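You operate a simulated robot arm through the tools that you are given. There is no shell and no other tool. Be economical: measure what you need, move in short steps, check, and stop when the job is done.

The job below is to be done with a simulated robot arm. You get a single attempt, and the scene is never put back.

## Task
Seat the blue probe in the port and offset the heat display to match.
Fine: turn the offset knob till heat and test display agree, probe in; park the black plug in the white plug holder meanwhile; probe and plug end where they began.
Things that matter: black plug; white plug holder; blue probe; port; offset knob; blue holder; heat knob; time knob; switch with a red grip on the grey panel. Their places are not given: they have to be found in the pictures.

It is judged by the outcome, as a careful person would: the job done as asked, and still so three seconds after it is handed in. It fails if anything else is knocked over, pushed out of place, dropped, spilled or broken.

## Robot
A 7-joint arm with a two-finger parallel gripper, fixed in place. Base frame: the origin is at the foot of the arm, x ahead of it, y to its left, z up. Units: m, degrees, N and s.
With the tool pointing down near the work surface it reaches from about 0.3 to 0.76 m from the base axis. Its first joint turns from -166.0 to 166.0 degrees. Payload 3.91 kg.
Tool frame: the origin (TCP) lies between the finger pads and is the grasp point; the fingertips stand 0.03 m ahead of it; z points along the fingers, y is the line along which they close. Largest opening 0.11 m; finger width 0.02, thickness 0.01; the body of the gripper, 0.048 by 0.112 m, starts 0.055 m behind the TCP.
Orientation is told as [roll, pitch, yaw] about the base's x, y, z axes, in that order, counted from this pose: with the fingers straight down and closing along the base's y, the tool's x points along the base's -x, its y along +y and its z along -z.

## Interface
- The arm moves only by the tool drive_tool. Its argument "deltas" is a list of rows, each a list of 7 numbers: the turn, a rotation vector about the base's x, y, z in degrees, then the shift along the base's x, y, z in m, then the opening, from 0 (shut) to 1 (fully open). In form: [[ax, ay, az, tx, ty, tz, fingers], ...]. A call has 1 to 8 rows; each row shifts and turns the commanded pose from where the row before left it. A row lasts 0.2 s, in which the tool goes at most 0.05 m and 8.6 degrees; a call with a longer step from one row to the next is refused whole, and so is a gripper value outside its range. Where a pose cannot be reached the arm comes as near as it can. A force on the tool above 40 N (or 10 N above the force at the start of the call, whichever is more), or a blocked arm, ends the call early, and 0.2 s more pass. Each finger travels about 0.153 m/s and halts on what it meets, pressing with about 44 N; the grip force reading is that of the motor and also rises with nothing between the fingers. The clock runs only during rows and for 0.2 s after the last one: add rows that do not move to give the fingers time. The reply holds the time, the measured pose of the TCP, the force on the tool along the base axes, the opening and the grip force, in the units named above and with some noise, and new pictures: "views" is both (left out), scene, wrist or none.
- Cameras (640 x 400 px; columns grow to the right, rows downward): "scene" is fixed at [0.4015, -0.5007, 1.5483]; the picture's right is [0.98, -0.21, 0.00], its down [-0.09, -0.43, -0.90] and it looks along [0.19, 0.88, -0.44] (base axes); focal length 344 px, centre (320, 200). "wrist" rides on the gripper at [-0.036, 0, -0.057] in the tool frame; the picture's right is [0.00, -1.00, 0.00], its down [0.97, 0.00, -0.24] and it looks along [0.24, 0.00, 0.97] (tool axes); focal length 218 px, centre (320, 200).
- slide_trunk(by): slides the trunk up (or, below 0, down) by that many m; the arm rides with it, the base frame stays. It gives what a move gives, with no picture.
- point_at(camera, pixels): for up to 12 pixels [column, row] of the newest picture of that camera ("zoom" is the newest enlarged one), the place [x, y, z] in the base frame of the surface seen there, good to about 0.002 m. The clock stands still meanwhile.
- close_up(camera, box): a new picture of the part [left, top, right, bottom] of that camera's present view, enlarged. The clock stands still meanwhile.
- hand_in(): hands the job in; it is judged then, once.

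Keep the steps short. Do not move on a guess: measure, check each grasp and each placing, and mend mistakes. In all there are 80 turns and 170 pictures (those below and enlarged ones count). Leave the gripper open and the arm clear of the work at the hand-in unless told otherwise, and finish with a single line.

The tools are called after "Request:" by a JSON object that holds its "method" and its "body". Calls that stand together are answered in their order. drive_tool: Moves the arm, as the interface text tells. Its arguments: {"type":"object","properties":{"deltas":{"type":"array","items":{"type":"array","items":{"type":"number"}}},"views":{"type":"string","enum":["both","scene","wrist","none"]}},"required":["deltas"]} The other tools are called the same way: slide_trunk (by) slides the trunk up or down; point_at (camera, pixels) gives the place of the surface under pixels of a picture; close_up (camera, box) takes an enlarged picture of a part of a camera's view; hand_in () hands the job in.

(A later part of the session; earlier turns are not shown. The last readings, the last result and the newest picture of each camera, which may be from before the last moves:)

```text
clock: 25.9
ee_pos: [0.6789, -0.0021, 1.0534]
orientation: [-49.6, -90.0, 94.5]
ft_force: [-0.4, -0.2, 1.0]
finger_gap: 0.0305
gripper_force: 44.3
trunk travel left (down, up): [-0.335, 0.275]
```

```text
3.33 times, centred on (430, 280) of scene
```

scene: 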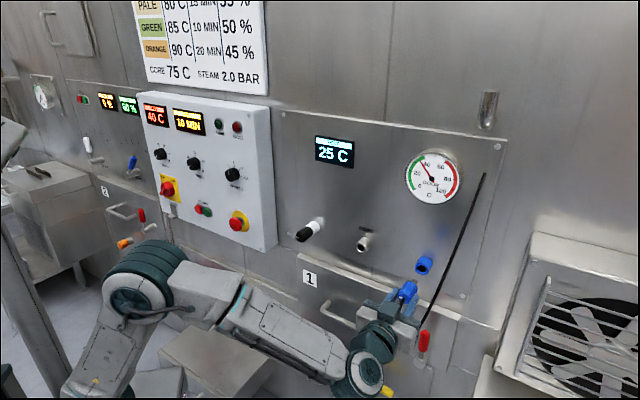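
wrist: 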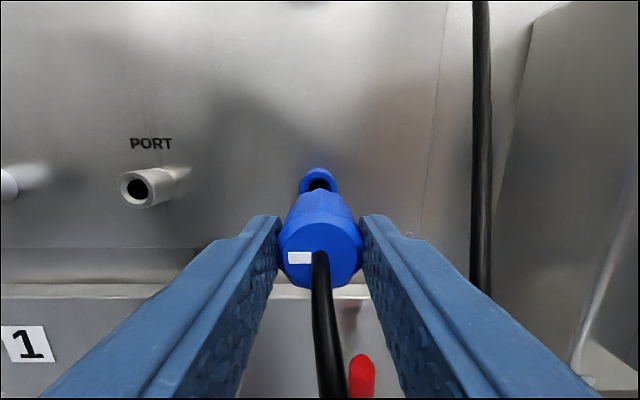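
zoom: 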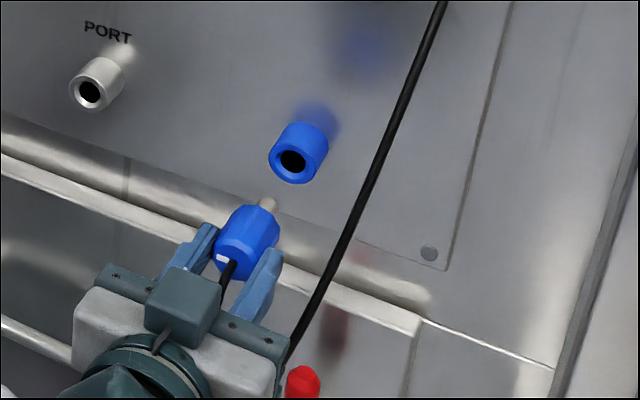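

The probe is out. Move −0.160 along the wall to the port.

Request:
{"method": "drive_tool", "body": {"deltas": [[0, 0, 0, -0.02263, 0.02263, 0, 0], [0, 0, 0, -0.02263, 0.02263, 0, 0], [0, 0, 0, -0.02263, 0.02263, 0, 0], [0, 0, 0, -0.02263, 0.02263, 0, 0], [0, 0, 0, -0.02263, 0.02263, 0, 0], [0, 0, 0, 0, 0, 0, 0], [0, 0, 0, 0, 0, 0, 0]]}}

Request:
{"method": "close_up", "body": {"camera": "wrist", "box": [240, 140, 400, 260]}}

Request:
{"method": "close_up", "body": {"camera": "scene", "box": [300, 190, 480, 340]}}

```text
clock: 27.5
ee_pos: [0.5658, 0.1099, 1.0525]
orientation: [6.2, -90.0, 38.7]
ft_force: [0.0, -0.4, -1.3]
finger_gap: 0.0306
gripper_force: 44.3
trunk travel left (down, up): [-0.335, 0.275]
```

scene: 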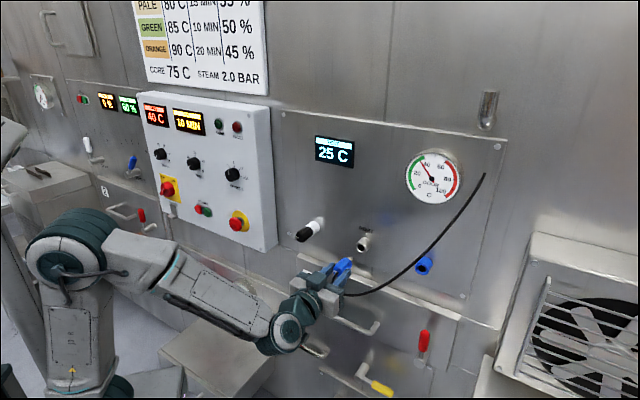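
wrist: 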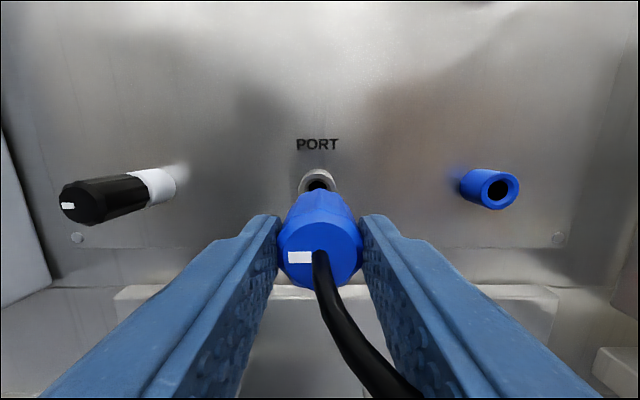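

```text
3.33 times, centred on (320, 200) of wrist
```

zoom: 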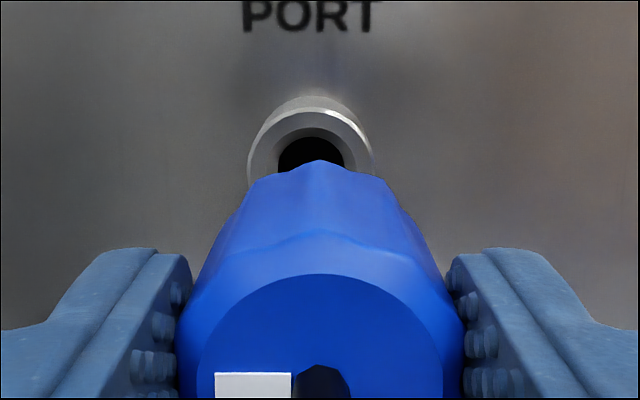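

```text
2.67 times, centred on (390, 265) of scene
```

zoom: 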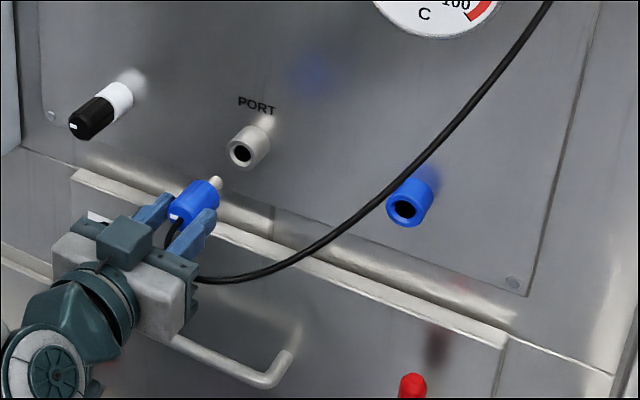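

The port centre sits ~2 mm to the left of the tool axis. Correct that and advance 0.058 to the mouth.

Request:
{"method": "drive_tool", "body": {"deltas": [[0, 0, 0, -0.0014, 0.0014, -0.0007, 0], [0, 0, 0, 0.012, 0.012, 0, 0], [0, 0, 0, 0.012, 0.012, 0, 0], [0, 0, 0, 0.008, 0.008, 0, 0], [0, 0, 0, 0.005, 0.005, 0, 0], [0, 0, 0, 0.004, 0.004, 0, 0], [0, 0, 0, 0, 0, 0, 0]]}}

Request:
{"method": "close_up", "body": {"camera": "scene", "box": [300, 190, 420, 290]}}

```text
clock: 29.1
ee_pos: [0.6058, 0.1531, 1.0511]
orientation: [-25.2, -90.0, 70.3]
ft_force: [0.0, -0.1, -0.2]
finger_gap: 0.0305
gripper_force: 43.9
trunk travel left (down, up): [-0.335, 0.275]
```

scene: 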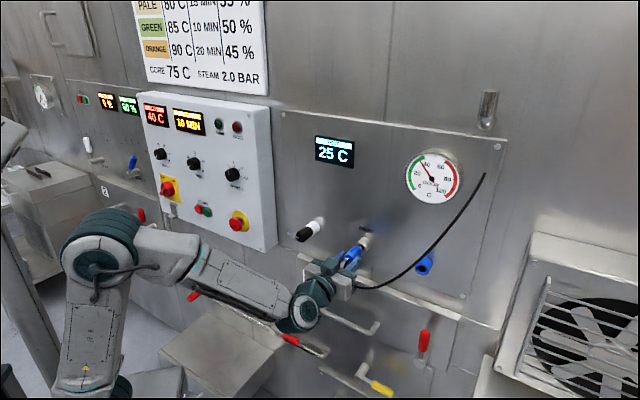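
wrist: 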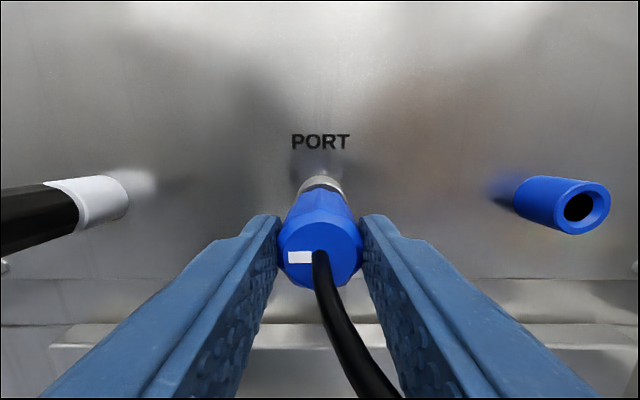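

```text
4.00 times, centred on (360, 240) of scene
```

zoom: 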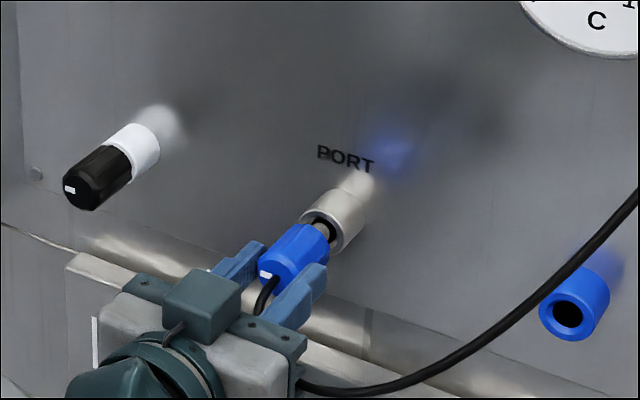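

The pin is entering freely; about 0.0165 remains.

Request:
{"method": "drive_tool", "body": {"deltas": [[0, 0, 0, 0.004, 0.004, 0, 0], [0, 0, 0, 0.003, 0.003, 0, 0], [0, 0, 0, 0.002, 0.002, 0, 0], [0, 0, 0, 0.0015, 0.0015, 0, 0], [0, 0, 0, 0.001, 0.001, 0, 0], [0, 0, 0, 0.0007, 0.0007, 0, 0], [0, 0, 0, 0, 0, 0, 0]]}}

Request:
{"method": "close_up", "body": {"camera": "scene", "box": [300, 120, 420, 290]}}

Request:
{"method": "close_up", "body": {"camera": "wrist", "box": [240, 150, 400, 250]}}

```text
clock: 30.7
ee_pos: [0.6169, 0.1633, 1.0504]
orientation: [53.9, -89.9, -9.1]
ft_force: [-22.4, -20.2, -8.4]
finger_gap: 0.0303
gripper_force: 44.1
trunk travel left (down, up): [-0.335, 0.275]
```

scene: 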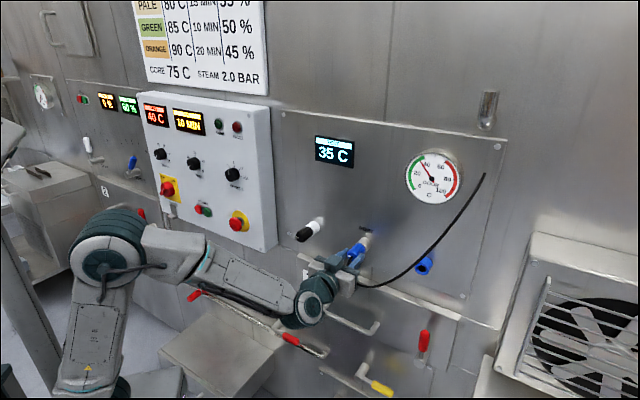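
wrist: 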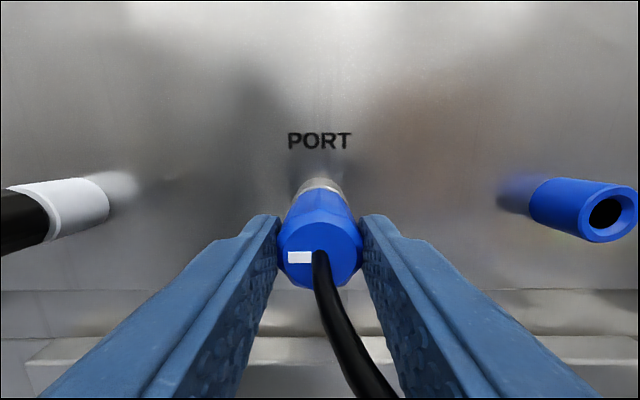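

```text
2.35 times, centred on (360, 205) of scene
```

zoom: 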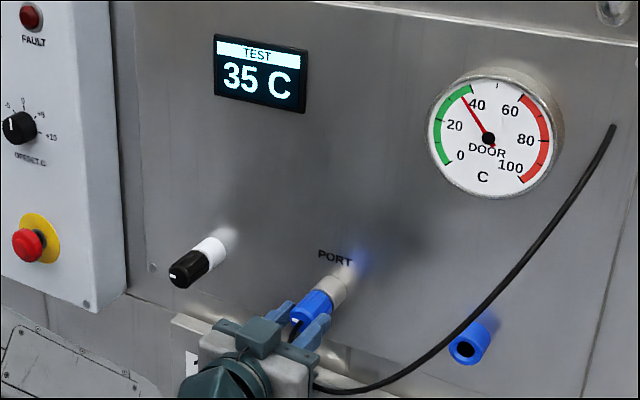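

```text
4.00 times, centred on (320, 200) of wrist
```

zoom: 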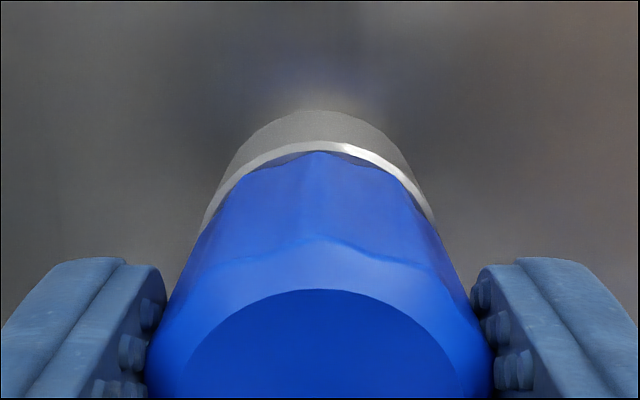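

Test climbs to 35 C and there's a 30 N stop: the probe is seated. I'll relax, open slightly (to 0.4) and retract straight back.

Request:
{"method": "drive_tool", "body": {"deltas": [[0, 0, 0, -0.0015, -0.0015, 0.0005, 0], [0, 0, 0, 0, 0, 0, 0.3], [0, 0, 0, 0, 0, 0, 0.4], [0, 0, 0, -0.01, -0.01, 0, 0.4], [0, 0, 0, -0.02, -0.02, 0, 0.4], [0, 0, 0, -0.025, -0.025, 0, 0.4], [0, 0, 0, -0.02, -0.02, 0, 0.4], [0, 0, 0, 0, 0, 0, 0.4]]}}

Request:
{"method": "close_up", "body": {"camera": "scene", "box": [130, 80, 430, 280]}}

```text
clock: 32.5
ee_pos: [0.5426, 0.0889, 1.0536]
orientation: [-118.9, -89.9, 164.1]
ft_force: [0.7, 0.0, -0.7]
finger_gap: 0.0438
gripper_force: 0.0
trunk travel left (down, up): [-0.335, 0.275]
```

scene: 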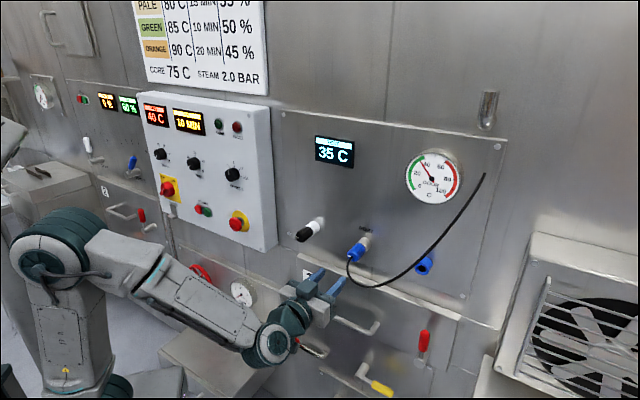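
wrist: 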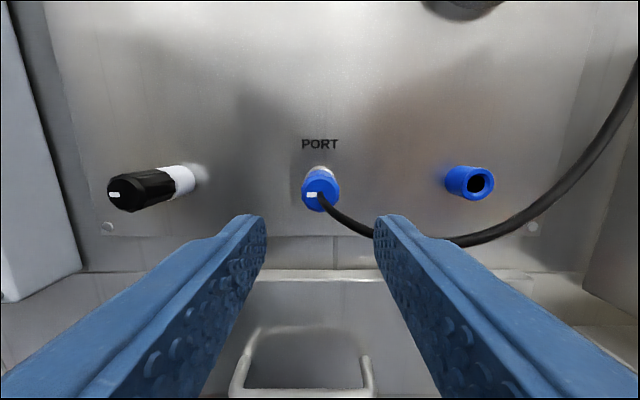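

```text
2.00 times, centred on (280, 180) of scene
```

zoom: 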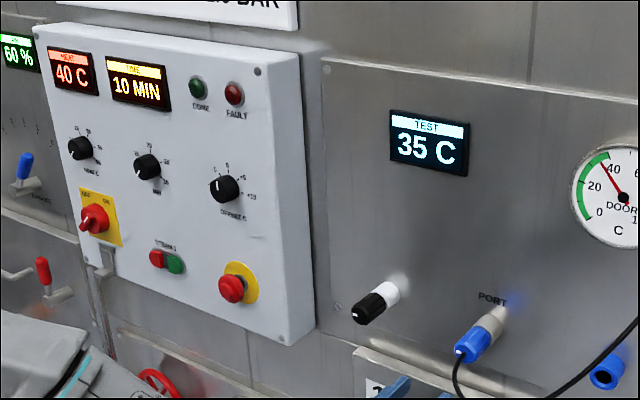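

Test is steady at 35 C and heat is 40 C, so the offset must drop by about 5. I'll back off slightly, raise by trunk 0.135, and move along towards the offset knob.

Request:
{"method": "slide_trunk", "body": {"by": 0.135}}

Request:
{"method": "drive_tool", "body": {"deltas": [[0, 0, 0, -0.03, 0.03, 0, 0.4], [0, 0, 0, -0.03, 0.03, 0, 0.4], [0, 0, 0, -0.03, 0.03, 0, 0.4], [0, 0, 0, -0.03, 0.03, 0, 0.4], [0, 0, 0, -0.03, 0.03, 0, 0.4], [0, 0, 0, -0.03, 0.03, 0, 0.4], [0, 0, 0, -0.03, 0.03, 0, 0.4], [0, 0, 0, 0, 0, 0, 0.4]]}}

```text
clock: 34.1
ee_pos: [0.5432, 0.0897, 1.1871]
orientation: [-3.7, -90.0, 48.7]
ft_force: [-0.8, 0.0, -0.3]
finger_gap: 0.044
gripper_force: 0.1
trunk travel left (down, up): [-0.47, 0.14]
```

```text
clock: 35.9
ee_pos: [0.35, 0.3112, 1.2024]
orientation: [11.4, -89.9, 33.7]
ft_force: [-0.1, 0.9, 0.0]
finger_gap: 0.0441
gripper_force: 0.1
out of reach, approached as far as the arm can: row 5, 6, 7
trunk travel left (down, up): [-0.47, 0.14]
```

scene: 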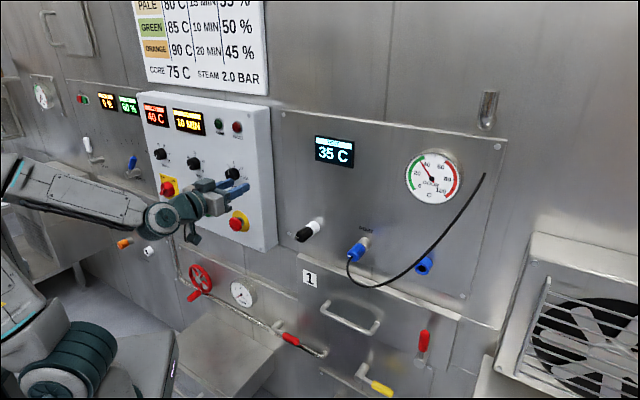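
wrist: 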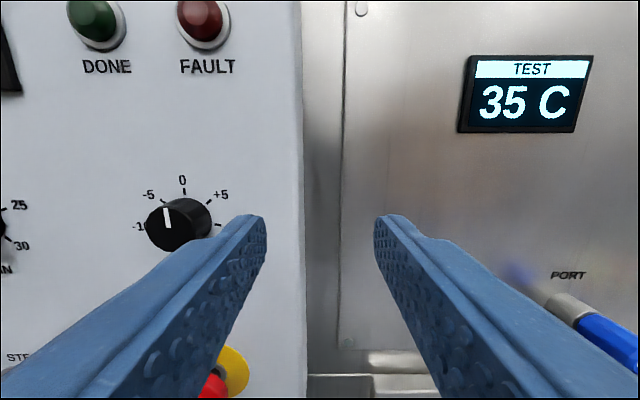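

The arm is near its inner limit here, but the knob is visible. I'll enlarge and measure it.

Request:
{"method": "close_up", "body": {"camera": "wrist", "box": [100, 160, 260, 260]}}

Request:
{"method": "point_at", "body": {"camera": "wrist", "pixels": [[170, 228], [148, 225], [193, 228], [172, 203], [172, 250], [212, 220], [240, 150], [290, 150], [205, 205], [166, 215]]}}

```text
4.00 times, centred on (180, 210) of wrist
```

zoom: 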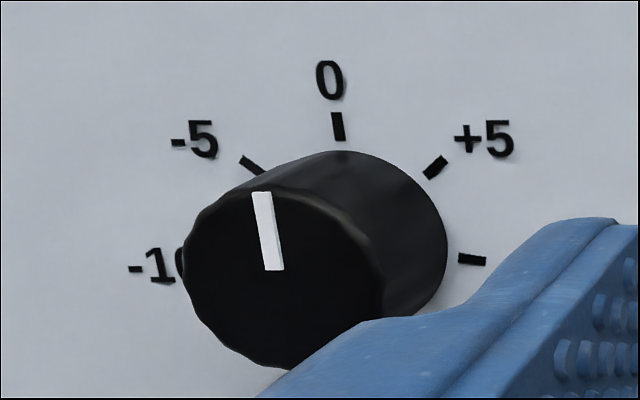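

```text
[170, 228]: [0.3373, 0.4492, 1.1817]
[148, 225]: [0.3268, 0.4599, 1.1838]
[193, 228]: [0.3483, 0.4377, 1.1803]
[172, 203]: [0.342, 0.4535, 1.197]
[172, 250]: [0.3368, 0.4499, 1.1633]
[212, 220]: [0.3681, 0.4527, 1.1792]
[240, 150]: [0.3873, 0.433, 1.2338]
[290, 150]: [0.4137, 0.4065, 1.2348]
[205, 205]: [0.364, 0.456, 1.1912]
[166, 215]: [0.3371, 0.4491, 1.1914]
```

Knob face centre: u≈−0.079, z≈1.180, face n≈0.556, radius 0.017, pointer near 0. It needs about 45° counter-clockwise to −5. First a step towards the wall to get back inside reach and check the pose.

Request:
{"method": "drive_tool", "body": {"deltas": [[0, 0, 0, 0, 0.025, 0, 0.4], [0, 0, 0, 0, 0.025, 0, 0.45], [0, 0, 0, 0, 0, 0, 0.5], [0, 0, 0, 0, 0, 0, 0.5]], "views": "none"}}

```text
clock: 36.5
ee_pos: [0.2886, 0.391, 1.1787]
orientation: [67.7, -80.7, -10.2]
ft_force: [-0.6, -0.9, 0.9]
finger_gap: 0.0497
gripper_force: 0.0
trunk travel left (down, up): [-0.47, 0.14]
stopped in row 2: the arm was blocked; the commanded pose is now the measured one
```

The call ended with "arm blocked" and the orientation is off by ~10°. I'll look before doing anything.

Request:
{"method": "drive_tool", "body": {"deltas": [[0, 0, 0, 0, 0, 0, 0.5]]}}

```text
clock: 36.9
ee_pos: [0.2905, 0.3922, 1.1802]
orientation: [68.2, -80.8, -10.7]
ft_force: [-0.5, -0.3, -0.6]
finger_gap: 0.0547
gripper_force: 0.0
trunk travel left (down, up): [-0.47, 0.14]
```

scene: 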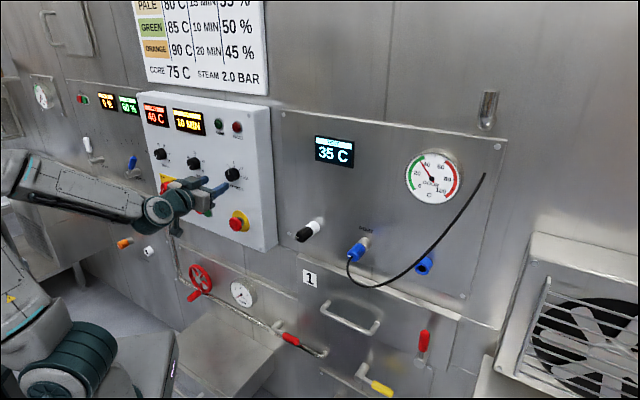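
wrist: 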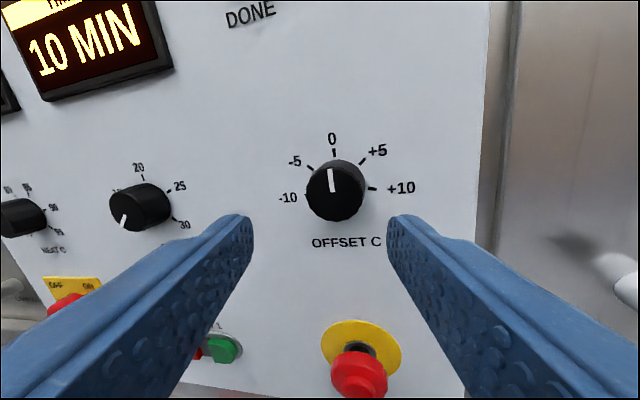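

Nothing was touched; the arm is just folded too tightly, and the tool tilted ~15°. The shoulder sits lower than the tool, so a lower trunk gives more room: raise the tool 0.1, lower the trunk 0.2, then correct.

Request:
{"method": "drive_tool", "body": {"deltas": [[0, 0, 0, 0, 0, 0.035, 0.5], [0, 0, 0, 0, 0, 0.035, 0.5], [0, 0, 0, 0, 0, 0.03, 0.5], [0, 0, 0, 0, 0, 0, 0.5]], "views": "none"}}

Request:
{"method": "slide_trunk", "body": {"by": -0.2}}

Request:
{"method": "drive_tool", "body": {"deltas": [[0, 0, 0, 0, 0, 0.035, 0.5], [0, 0, 0, 0, 0, 0.035, 0.5], [0, 0, 0, 0, 0, 0.03, 0.5], [0, 0, 0, 0, 0, 0, 0.5]]}}

```text
clock: 37.9
ee_pos: [0.318, 0.3737, 1.2628]
orientation: [67.7, -75.9, -12.4]
ft_force: [-0.2, -0.6, 0.1]
finger_gap: 0.0549
gripper_force: 0.0
trunk travel left (down, up): [-0.47, 0.14]
```

```text
clock: 39.1
ee_pos: [0.3295, 0.3819, 1.1451]
orientation: [67.7, -72.7, -11.2]
ft_force: [0.5, 0.6, -0.1]
finger_gap: 0.0549
gripper_force: 0.1
trunk travel left (down, up): [-0.364, 0.246]
stopped: the arm was blocked; the commanded pose is now the measured one
```

```text
clock: 40.1
ee_pos: [0.3316, 0.3806, 1.2453]
orientation: [67.4, -72.1, -10.8]
ft_force: [0.0, -0.3, 0.5]
finger_gap: 0.0551
gripper_force: 0.1
trunk travel left (down, up): [-0.364, 0.246]
```

scene: 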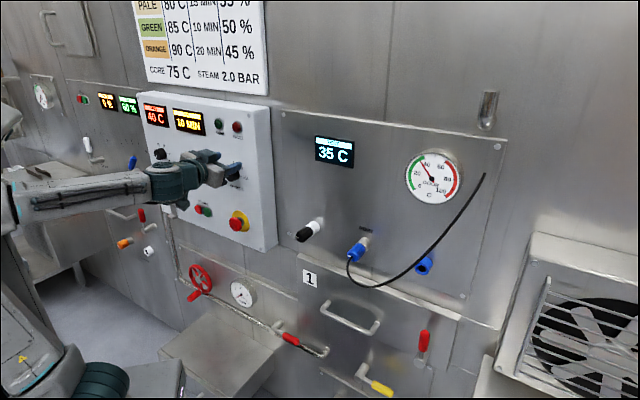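
wrist: 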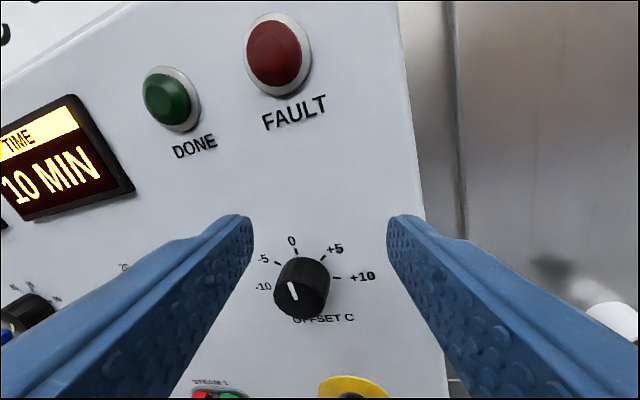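

The trunk moved −0.106 before halting. I'll now correct the tilt in place (about 21°) and see how close the pose gets.

Request:
{"method": "drive_tool", "body": {"deltas": [[-1.7, -5.6, -3.7, 0, 0, 0, 0.5], [-1.7, -5.6, -3.7, 0, 0, 0, 0.5], [-1.7, -5.6, -3.7, 0, 0, 0, 0.5], [0, 0, 0, 0, 0, 0, 0.5]]}}

```text
clock: 40.9
ee_pos: [0.3547, 0.3867, 1.2243]
orientation: [69.9, -77.6, -18.1]
ft_force: [0.0, 0.1, 0.5]
finger_gap: 0.0548
gripper_force: 0.0
trunk travel left (down, up): [-0.364, 0.246]
stopped in row 4: the arm was blocked; the commanded pose is now the measured one
```

scene: 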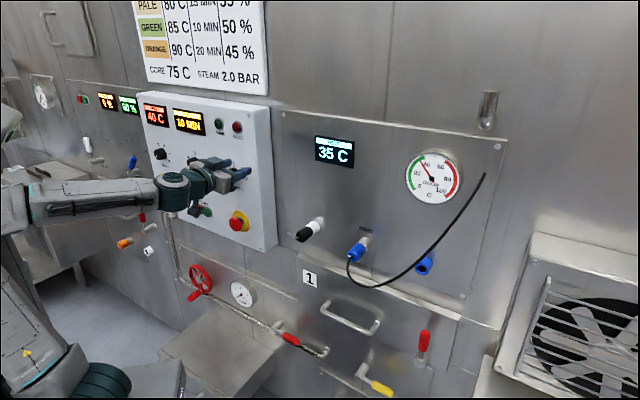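
wrist: 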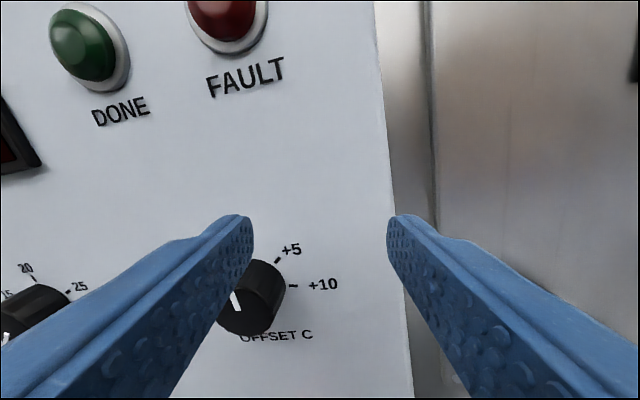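

The arm seems to have drifted into an awkward, swivelled elbow posture. I'll undo that: retract and pitch the tool back down here, then re-pitch radially, where tool direction and arm bearing agree.

Request:
{"method": "drive_tool", "body": {"deltas": [[-1, 1, 0, -0.01, -0.01, -0.005, 0.5], [-5, 5, 0, -0.01, -0.01, -0.01, 0.5], [-5.5, 5.5, 0, -0.01, -0.01, -0.01, 0.5], [-5.785, 5.785, 0, -0.01, -0.01, -0.01, 0.5], [-5.785, 5.785, 0, -0.005, -0.005, -0.01, 0.5], [-5.785, 5.785, 0, -0.005, -0.005, -0.01, 0.5], [-5.785, 5.785, 0, 0, 0, -0.01, 0.5], [0, 0, 0, 0, 0, 0, 0.5]]}}

```text
clock: 42.7
ee_pos: [0.3052, 0.3373, 1.16]
orientation: [14.8, -34.6, 31.7]
ft_force: [-0.5, 0.6, 0.3]
finger_gap: 0.0552
gripper_force: 0.0
trunk travel left (down, up): [-0.364, 0.246]
```

scene: 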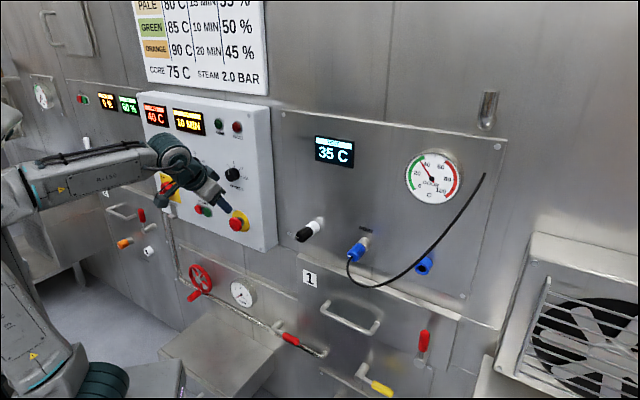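
wrist: 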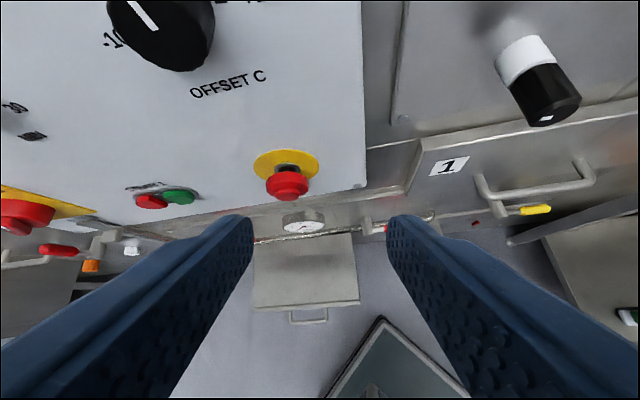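

It tracks cleanly now. I'll finish pitching to straight down with yaw 45°.

Request:
{"method": "drive_tool", "body": {"deltas": [[-6.52, 3.62, 1.66, 0, 0, 0, 0.5], [-6.52, 3.62, 1.66, 0, 0, 0, 0.5], [-6.52, 3.62, 1.66, 0, 0, 0, 0.5], [-6.52, 3.62, 1.66, 0, 0, 0, 0.5], [-6.52, 3.62, 1.66, 0, 0, 0, 0.5], [0, 0, 0, 0, 0, 0, 0.5]], "views": "scene"}}

```text
clock: 44.1
ee_pos: [0.304, 0.3357, 1.1609]
orientation: [-0.2, 0.0, 45.0]
ft_force: [0.4, 0.8, 0.0]
finger_gap: 0.055
gripper_force: 0.0
trunk travel left (down, up): [-0.364, 0.246]
```

scene: 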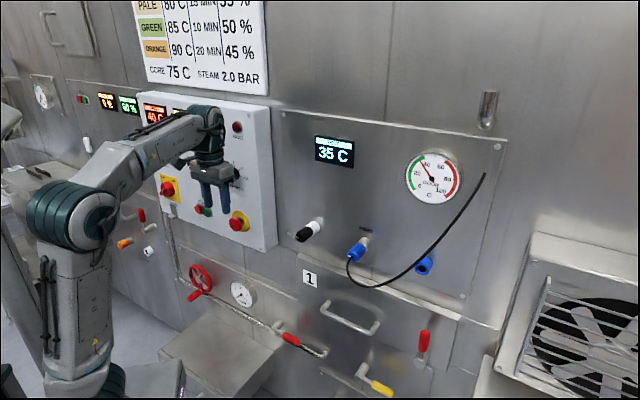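

The arm is back in a clean planar posture. I'll pitch up again towards the panel while shifting to the knob axis.

Request:
{"method": "drive_tool", "body": {"deltas": [[5.785, -5.785, 0, -0.0006, 0.0067, 0.0017, 0.5], [5.785, -5.785, 0, -0.0006, 0.0067, 0.0017, 0.5], [5.785, -5.785, 0, -0.0006, 0.0067, 0.0017, 0.5], [5.785, -5.785, 0, -0.0006, 0.0067, 0.0017, 0.5], [5.785, -5.785, 0, -0.0006, 0.0067, 0.0017, 0.5], [5.785, -5.785, 0, -0.0006, 0.0067, 0.0017, 0.5], [5.785, -5.785, 0, -0.0006, 0.0067, 0.0017, 0.5], [0, 0, 0, 0, 0, 0, 0.5]]}}

```text
clock: 45.9
ee_pos: [0.3, 0.3828, 1.1742]
orientation: [0.0, -57.5, 44.9]
ft_force: [-0.2, 0.1, 0.0]
finger_gap: 0.0551
gripper_force: 0.1
trunk travel left (down, up): [-0.364, 0.246]
```

scene: 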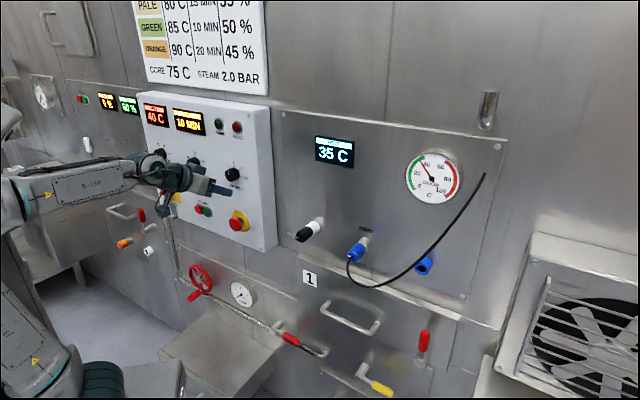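
wrist: 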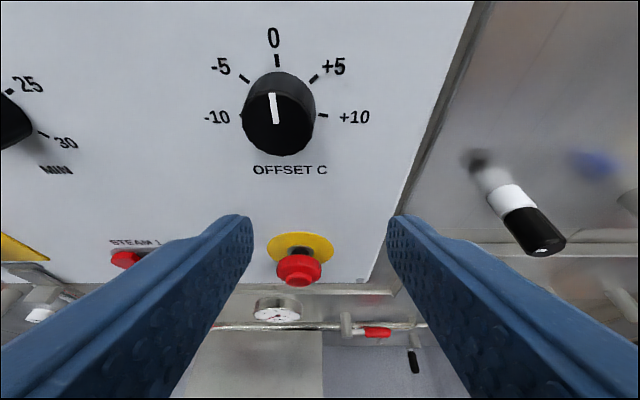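

Tracking well with the knob straight ahead. Continue the last 32.5°.

Request:
{"method": "drive_tool", "body": {"deltas": [[5.745, -5.745, 0, 0, 0.0067, 0.0015, 0.5], [5.745, -5.745, 0, 0, 0.0067, 0.0015, 0.5], [5.745, -5.745, 0, 0, 0.0067, 0.0015, 0.5], [5.745, -5.745, 0, 0, 0.0067, 0.0015, 0.5], [0, 0, 0, 0, 0, 0, 0.5]]}}

```text
clock: 47.1
ee_pos: [0.3081, 0.4116, 1.173]
orientation: [46.0, -88.1, -0.9]
ft_force: [0.6, 1.2, -0.7]
finger_gap: 0.0549
gripper_force: 0.0
trunk travel left (down, up): [-0.364, 0.246]
```

scene: 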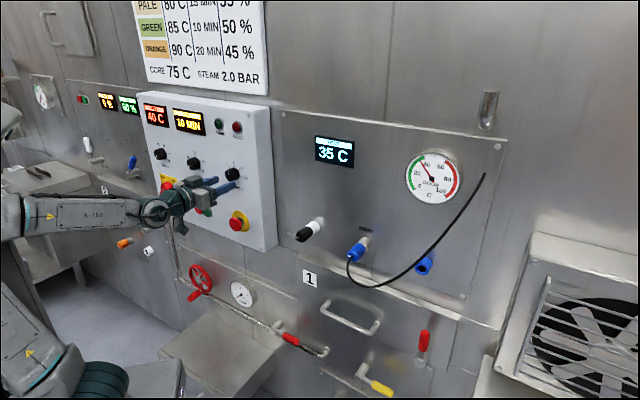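
wrist: 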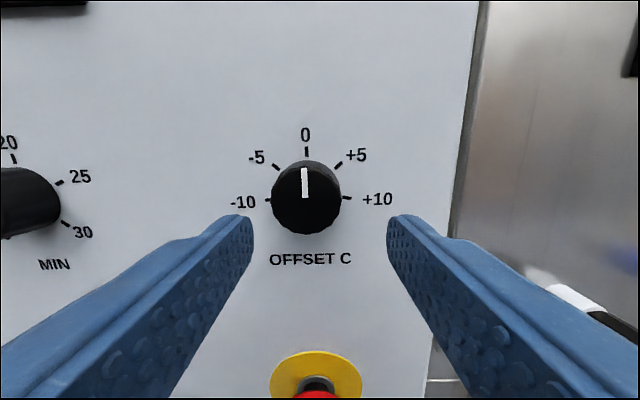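

Almost frontal; the pointer is at about 0. I'll re-measure the knob from here.

Request:
{"method": "close_up", "body": {"camera": "wrist", "box": [225, 130, 385, 230]}}

Request:
{"method": "point_at", "body": {"camera": "wrist", "pixels": [[306, 205], [275, 200], [337, 200], [306, 232], [306, 172], [305, 155], [300, 280], [400, 100]]}}

Request:
{"method": "drive_tool", "body": {"deltas": [[0, 0, 0, -0.002, 0.002, 0.003, 0.5], [0, 0, 0, 0, 0, 0, 0.5]], "views": "wrist"}}

```text
4.00 times, centred on (305, 180) of wrist
```

zoom: 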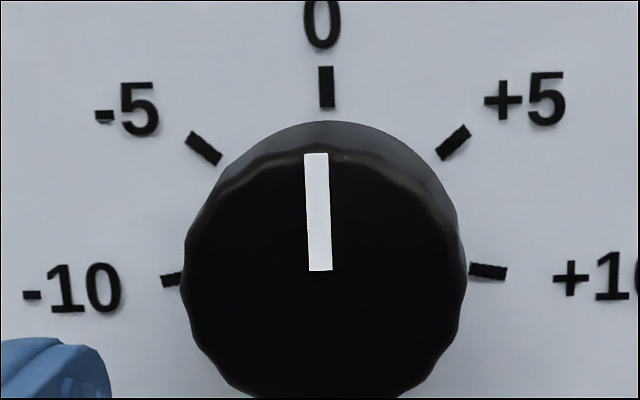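

```text
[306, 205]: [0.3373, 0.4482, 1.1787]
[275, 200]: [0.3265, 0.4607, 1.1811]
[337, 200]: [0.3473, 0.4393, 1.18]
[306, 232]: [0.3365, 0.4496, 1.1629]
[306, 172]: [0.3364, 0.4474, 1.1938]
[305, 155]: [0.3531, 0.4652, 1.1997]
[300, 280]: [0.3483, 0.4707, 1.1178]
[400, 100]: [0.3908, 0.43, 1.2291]
```

```text
clock: 47.7
ee_pos: [0.3074, 0.4109, 1.1734]
orientation: [44.9, -87.9, -0.2]
ft_force: [0.0, -0.9, 0.2]
finger_gap: 0.055
gripper_force: 0.1
trunk travel left (down, up): [-0.364, 0.246]
```

wrist: 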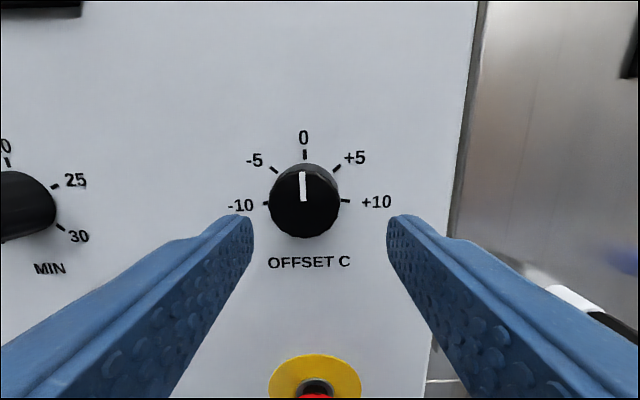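

The pose barely tracks upward here. I'll move the shoulder lower: trunk −0.06, then tool up by 0.067.

Request:
{"method": "slide_trunk", "body": {"by": -0.06}}

Request:
{"method": "drive_tool", "body": {"deltas": [[0, 0, 0, 0, 0, 0.03, 0.5], [0, 0, 0, 0, 0, 0.03, 0.5], [0, 0, 0, 0, 0, 0, 0.5]]}}

```text
clock: 48.7
ee_pos: [0.3164, 0.4101, 1.1043]
orientation: [45.4, -86.0, -0.6]
ft_force: [-0.7, 0.7, -0.1]
finger_gap: 0.0552
gripper_force: 0.1
trunk travel left (down, up): [-0.304, 0.306]
```

```text
clock: 49.5
ee_pos: [0.3219, 0.4098, 1.1657]
orientation: [40.7, -86.5, 3.5]
ft_force: [-0.3, 0.0, -0.5]
finger_gap: 0.0549
gripper_force: 0.0
trunk travel left (down, up): [-0.304, 0.306]
```

scene: 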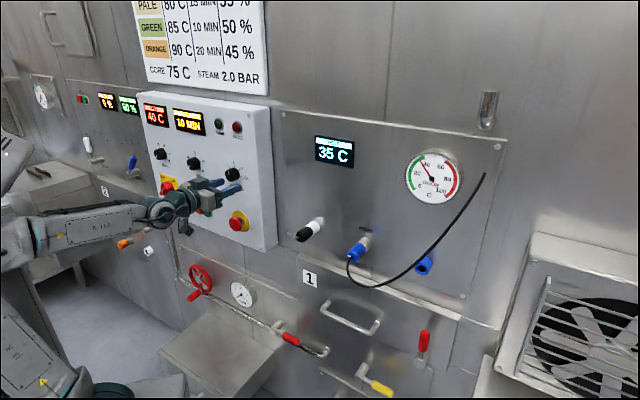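
wrist: 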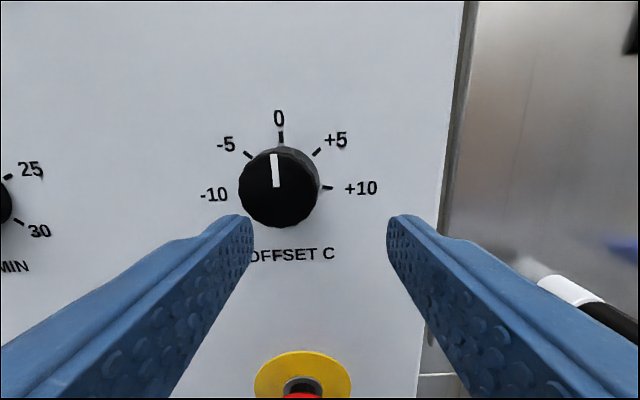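

It drifts sideways when fully horizontal; a slight downward pitch tracked perfectly before. Gripping the knob with the tool pitched ~20° down works just as well, so I'll go to that pose.

Request:
{"method": "drive_tool", "body": {"deltas": [[-4, 4, 0, -0.003, -0.003, 0.005, 0.5], [-4, 4, 0, -0.003, -0.003, 0.008, 0.5], [-4, 4, 0, 0, 0, 0.008, 0.5], [0, 0, 0, 0, 0, 0, 0.5]]}}

```text
clock: 50.5
ee_pos: [0.2936, 0.4072, 1.2017]
orientation: [0.2, -72.7, 45.0]
ft_force: [0.2, 0.0, -0.2]
finger_gap: 0.055
gripper_force: 0.0
trunk travel left (down, up): [-0.304, 0.306]
```

scene: 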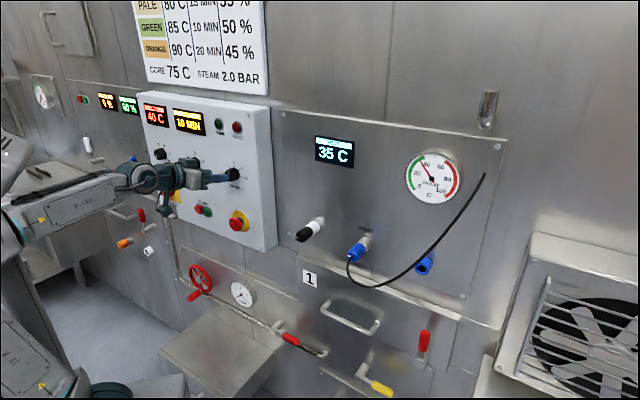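
wrist: 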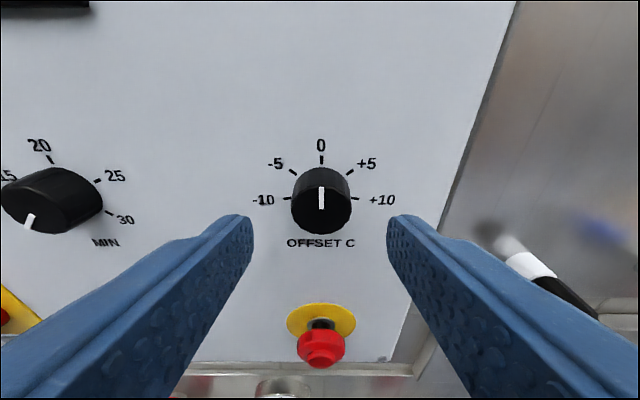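

Pose tracks exactly (pitch 17° down), centred on the knob. I'll advance so the fingers straddle the knob: TCP to n≈0.545, z≈1.186.

Request:
{"method": "drive_tool", "body": {"deltas": [[0, 0, 0, 0.009, 0.009, -0.004, 0.5], [0, 0, 0, 0.009, 0.009, -0.004, 0.5], [0, 0, 0, 0.009, 0.009, -0.004, 0.5], [0, 0, 0, 0.008, 0.008, -0.0037, 0.5], [0, 0, 0, 0, 0, 0, 0.5]]}}

Request:
{"method": "close_up", "body": {"camera": "scene", "box": [170, 130, 270, 210]}}

```text
clock: 51.7
ee_pos: [0.3278, 0.4395, 1.1885]
orientation: [-0.1, -72.8, 44.9]
ft_force: [-0.3, 0.1, -0.1]
finger_gap: 0.0549
gripper_force: 0.1
trunk travel left (down, up): [-0.304, 0.306]
```

scene: 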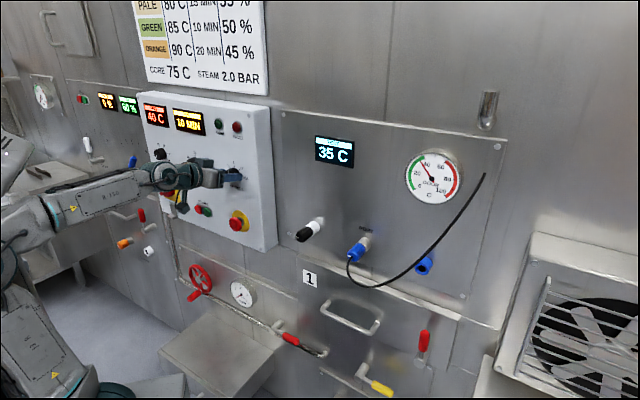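
wrist: 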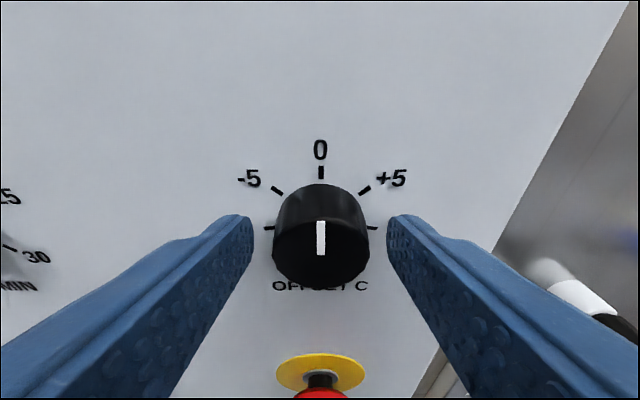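

```text
5.00 times, centred on (220, 170) of scene
```

zoom: 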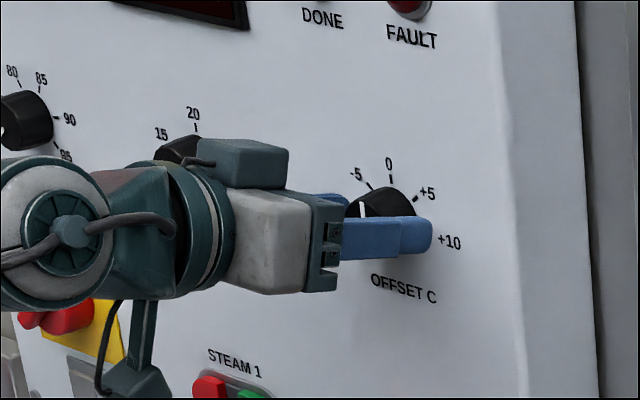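

Fingers straddle the knob evenly. Closing.

Request:
{"method": "drive_tool", "body": {"deltas": [[0, 0, 0, 0, 0, 0, 0.4], [0, 0, 0, 0, 0, 0, 0.3], [0, 0, 0, 0, 0, 0, 0.2], [0, 0, 0, 0, 0, 0, 0.2]]}}

```text
clock: 52.7
ee_pos: [0.327, 0.4407, 1.1877]
orientation: [-0.1, -72.9, 44.9]
ft_force: [0.7, -1.3, 0.7]
finger_gap: 0.0368
gripper_force: 44.8
trunk travel left (down, up): [-0.304, 0.306]
```

scene: 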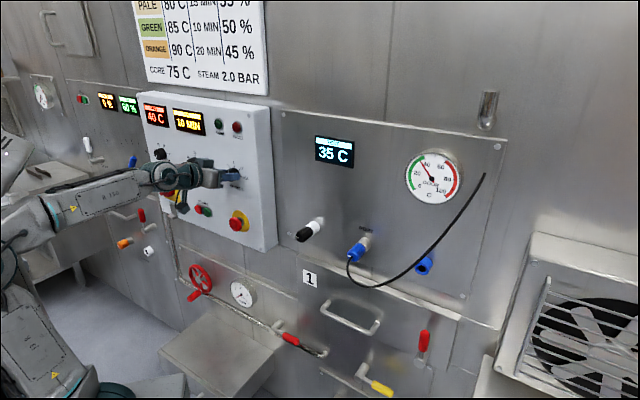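
wrist: 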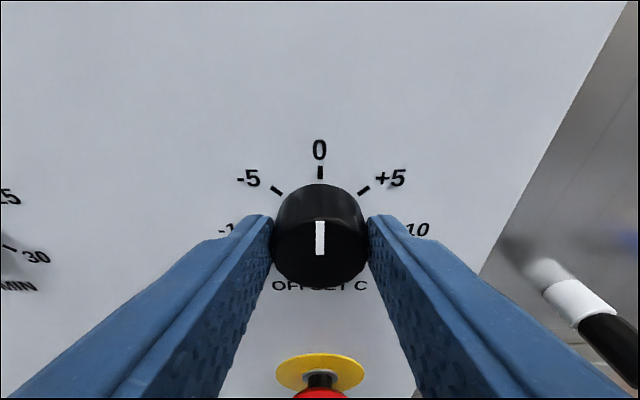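

Gripped (0.037 m). Turn 22.5° counter-clockwise first and check the pointer and heat display.

Request:
{"method": "drive_tool", "body": {"deltas": [[-5.3, -5.3, 0, -0.0007, 0.0007, 0, 0.2], [-5.3, -5.3, 0, -0.0007, 0.0007, -0.0003, 0.2], [-5.3, -5.3, 0, -0.0007, 0.0007, -0.0003, 0.2], [0, 0, 0, 0, 0, 0, 0.2]], "views": "wrist"}}

Request:
{"method": "close_up", "body": {"camera": "scene", "box": [130, 90, 290, 220]}}

```text
clock: 53.7
ee_pos: [0.3255, 0.4419, 1.1873]
orientation: [-54.6, -62.1, 96.2]
ft_force: [2.9, -1.0, 1.9]
finger_gap: 0.0368
gripper_force: 45.0
trunk travel left (down, up): [-0.304, 0.306]
```

wrist: 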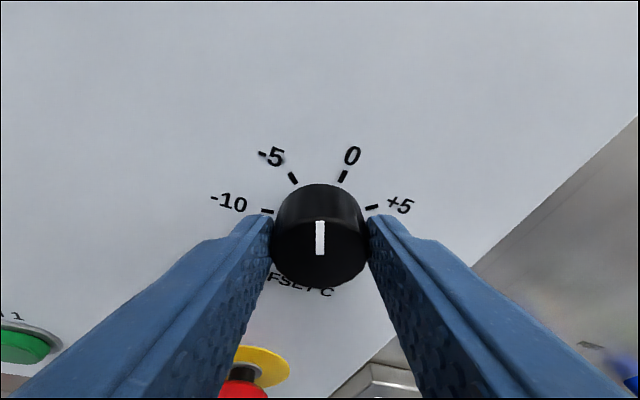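

```text
3.08 times, centred on (210, 155) of scene
```

zoom: 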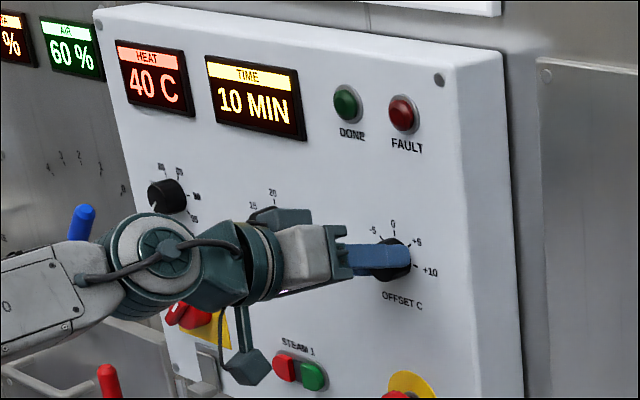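

The pointer is at about −2.5 but heat still reads 40 C. I'll wait a second and re-read both displays.

Request:
{"method": "drive_tool", "body": {"deltas": [[0, 0, 0, 0, 0, 0, 0.2], [0, 0, 0, 0, 0, 0, 0.2], [0, 0, 0, 0, 0, 0, 0.2], [0, 0, 0, 0, 0, 0, 0.2], [0, 0, 0, 0, 0, 0, 0.2]], "views": "none"}}

Request:
{"method": "close_up", "body": {"camera": "scene", "box": [130, 90, 370, 240]}}

Request:
{"method": "close_up", "body": {"camera": "wrist", "box": [240, 140, 400, 240]}}

```text
clock: 54.9
ee_pos: [0.3261, 0.443, 1.1867]
orientation: [-54.6, -62.1, 96.1]
ft_force: [3.5, 0.3, 5.1]
finger_gap: 0.0368
gripper_force: 45.1
trunk travel left (down, up): [-0.304, 0.306]
```

```text
2.67 times, centred on (250, 165) of scene
```

zoom: 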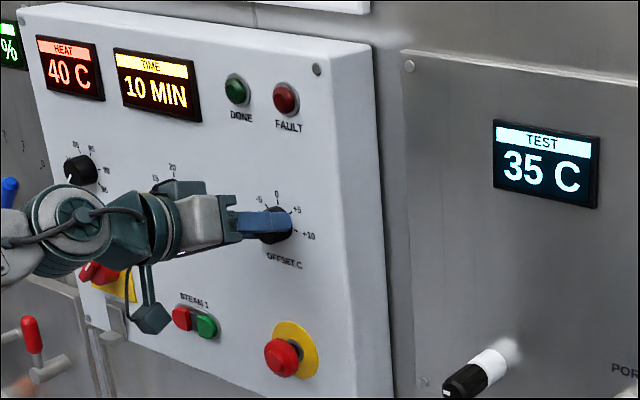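

```text
4.00 times, centred on (320, 190) of wrist
```

zoom: 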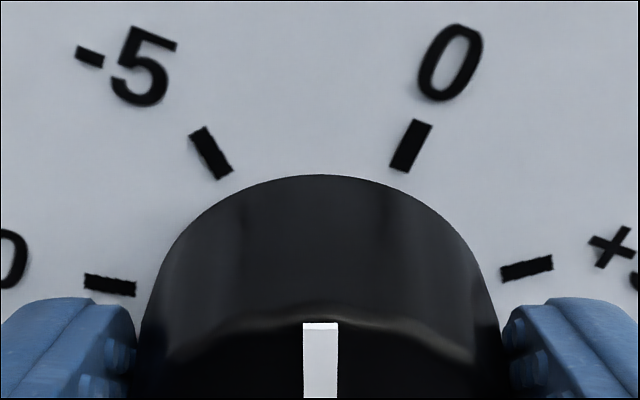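

All displays show multiples of 5, so heat may only step in fives. Continue the remaining 22.5° to −5 and check.

Request:
{"method": "drive_tool", "body": {"deltas": [[-5.3, -5.3, 0, -0.0006, 0.0006, -0.0006, 0.2], [-5.3, -5.3, 0, -0.0006, 0.0006, -0.0006, 0.2], [-5.3, -5.3, 0, -0.0006, 0.0006, -0.0006, 0.2], [0, 0, 0, 0, 0, 0, 0.2], [0, 0, 0, 0, 0, 0, 0.2]], "views": "wrist"}}

Request:
{"method": "close_up", "body": {"camera": "scene", "box": [130, 90, 370, 240]}}

Request:
{"method": "close_up", "body": {"camera": "wrist", "box": [240, 140, 400, 240]}}

```text
clock: 55.6
ee_pos: [0.3243, 0.4423, 1.1869]
orientation: [-66.0, -51.0, 109.0]
ft_force: [10.5, -30.5, 13.9]
finger_gap: 0.0372
gripper_force: 45.3
trunk travel left (down, up): [-0.304, 0.306]
stopped in row 3: the force on the tool passed its limit (the readings are from after the stop); the commanded pose is now the measured one
```

wrist: 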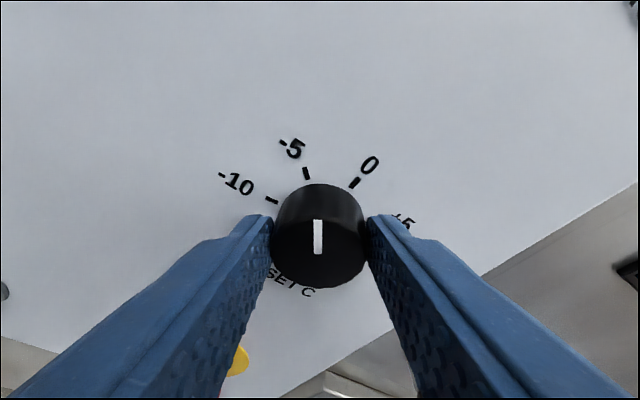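

```text
2.67 times, centred on (250, 165) of scene
```

zoom: 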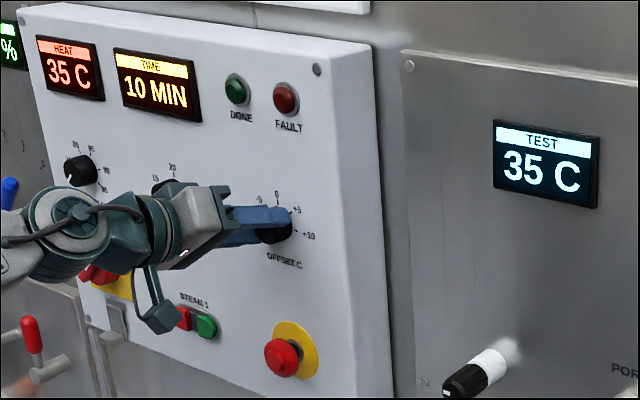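

```text
4.00 times, centred on (320, 190) of wrist
```

zoom: 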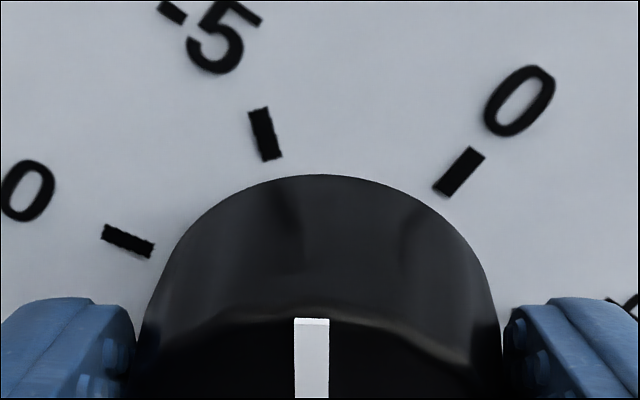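

Heat now reads 35 C, matching test 35 C. The pointer is at about −3.7, so I'd like it closer to −5. The force came from a small offset, so I'll open briefly to relax, regrip, and look.

Request:
{"method": "drive_tool", "body": {"deltas": [[0, 0, 0, 0, 0, 0, 0.4], [0, 0, 0, 0, 0, 0, 0.5], [0, 0, 0, 0, 0, 0, 0.5]], "views": "wrist"}}

Request:
{"method": "close_up", "body": {"camera": "wrist", "box": [220, 130, 420, 300]}}

```text
clock: 56.4
ee_pos: [0.3205, 0.451, 1.1838]
orientation: [-65.9, -50.7, 109.5]
ft_force: [1.2, -4.0, 4.4]
finger_gap: 0.0578
gripper_force: 2.7
trunk travel left (down, up): [-0.304, 0.306]
```

wrist: 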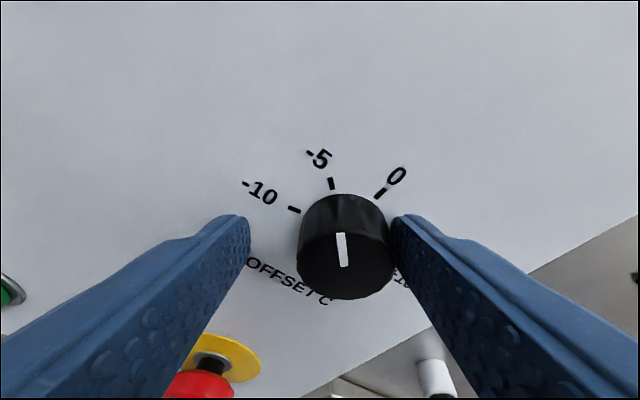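

```text
2.35 times, centred on (320, 215) of wrist
```

zoom: 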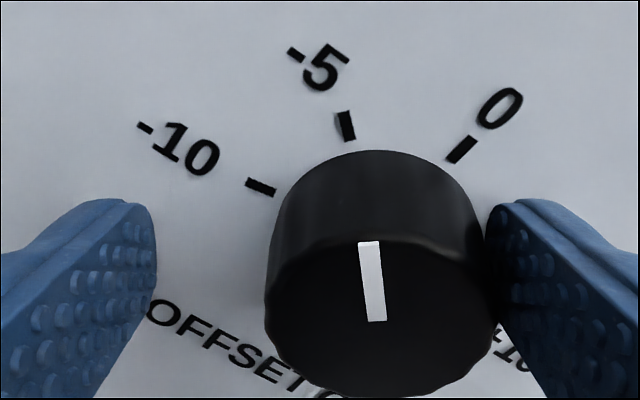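

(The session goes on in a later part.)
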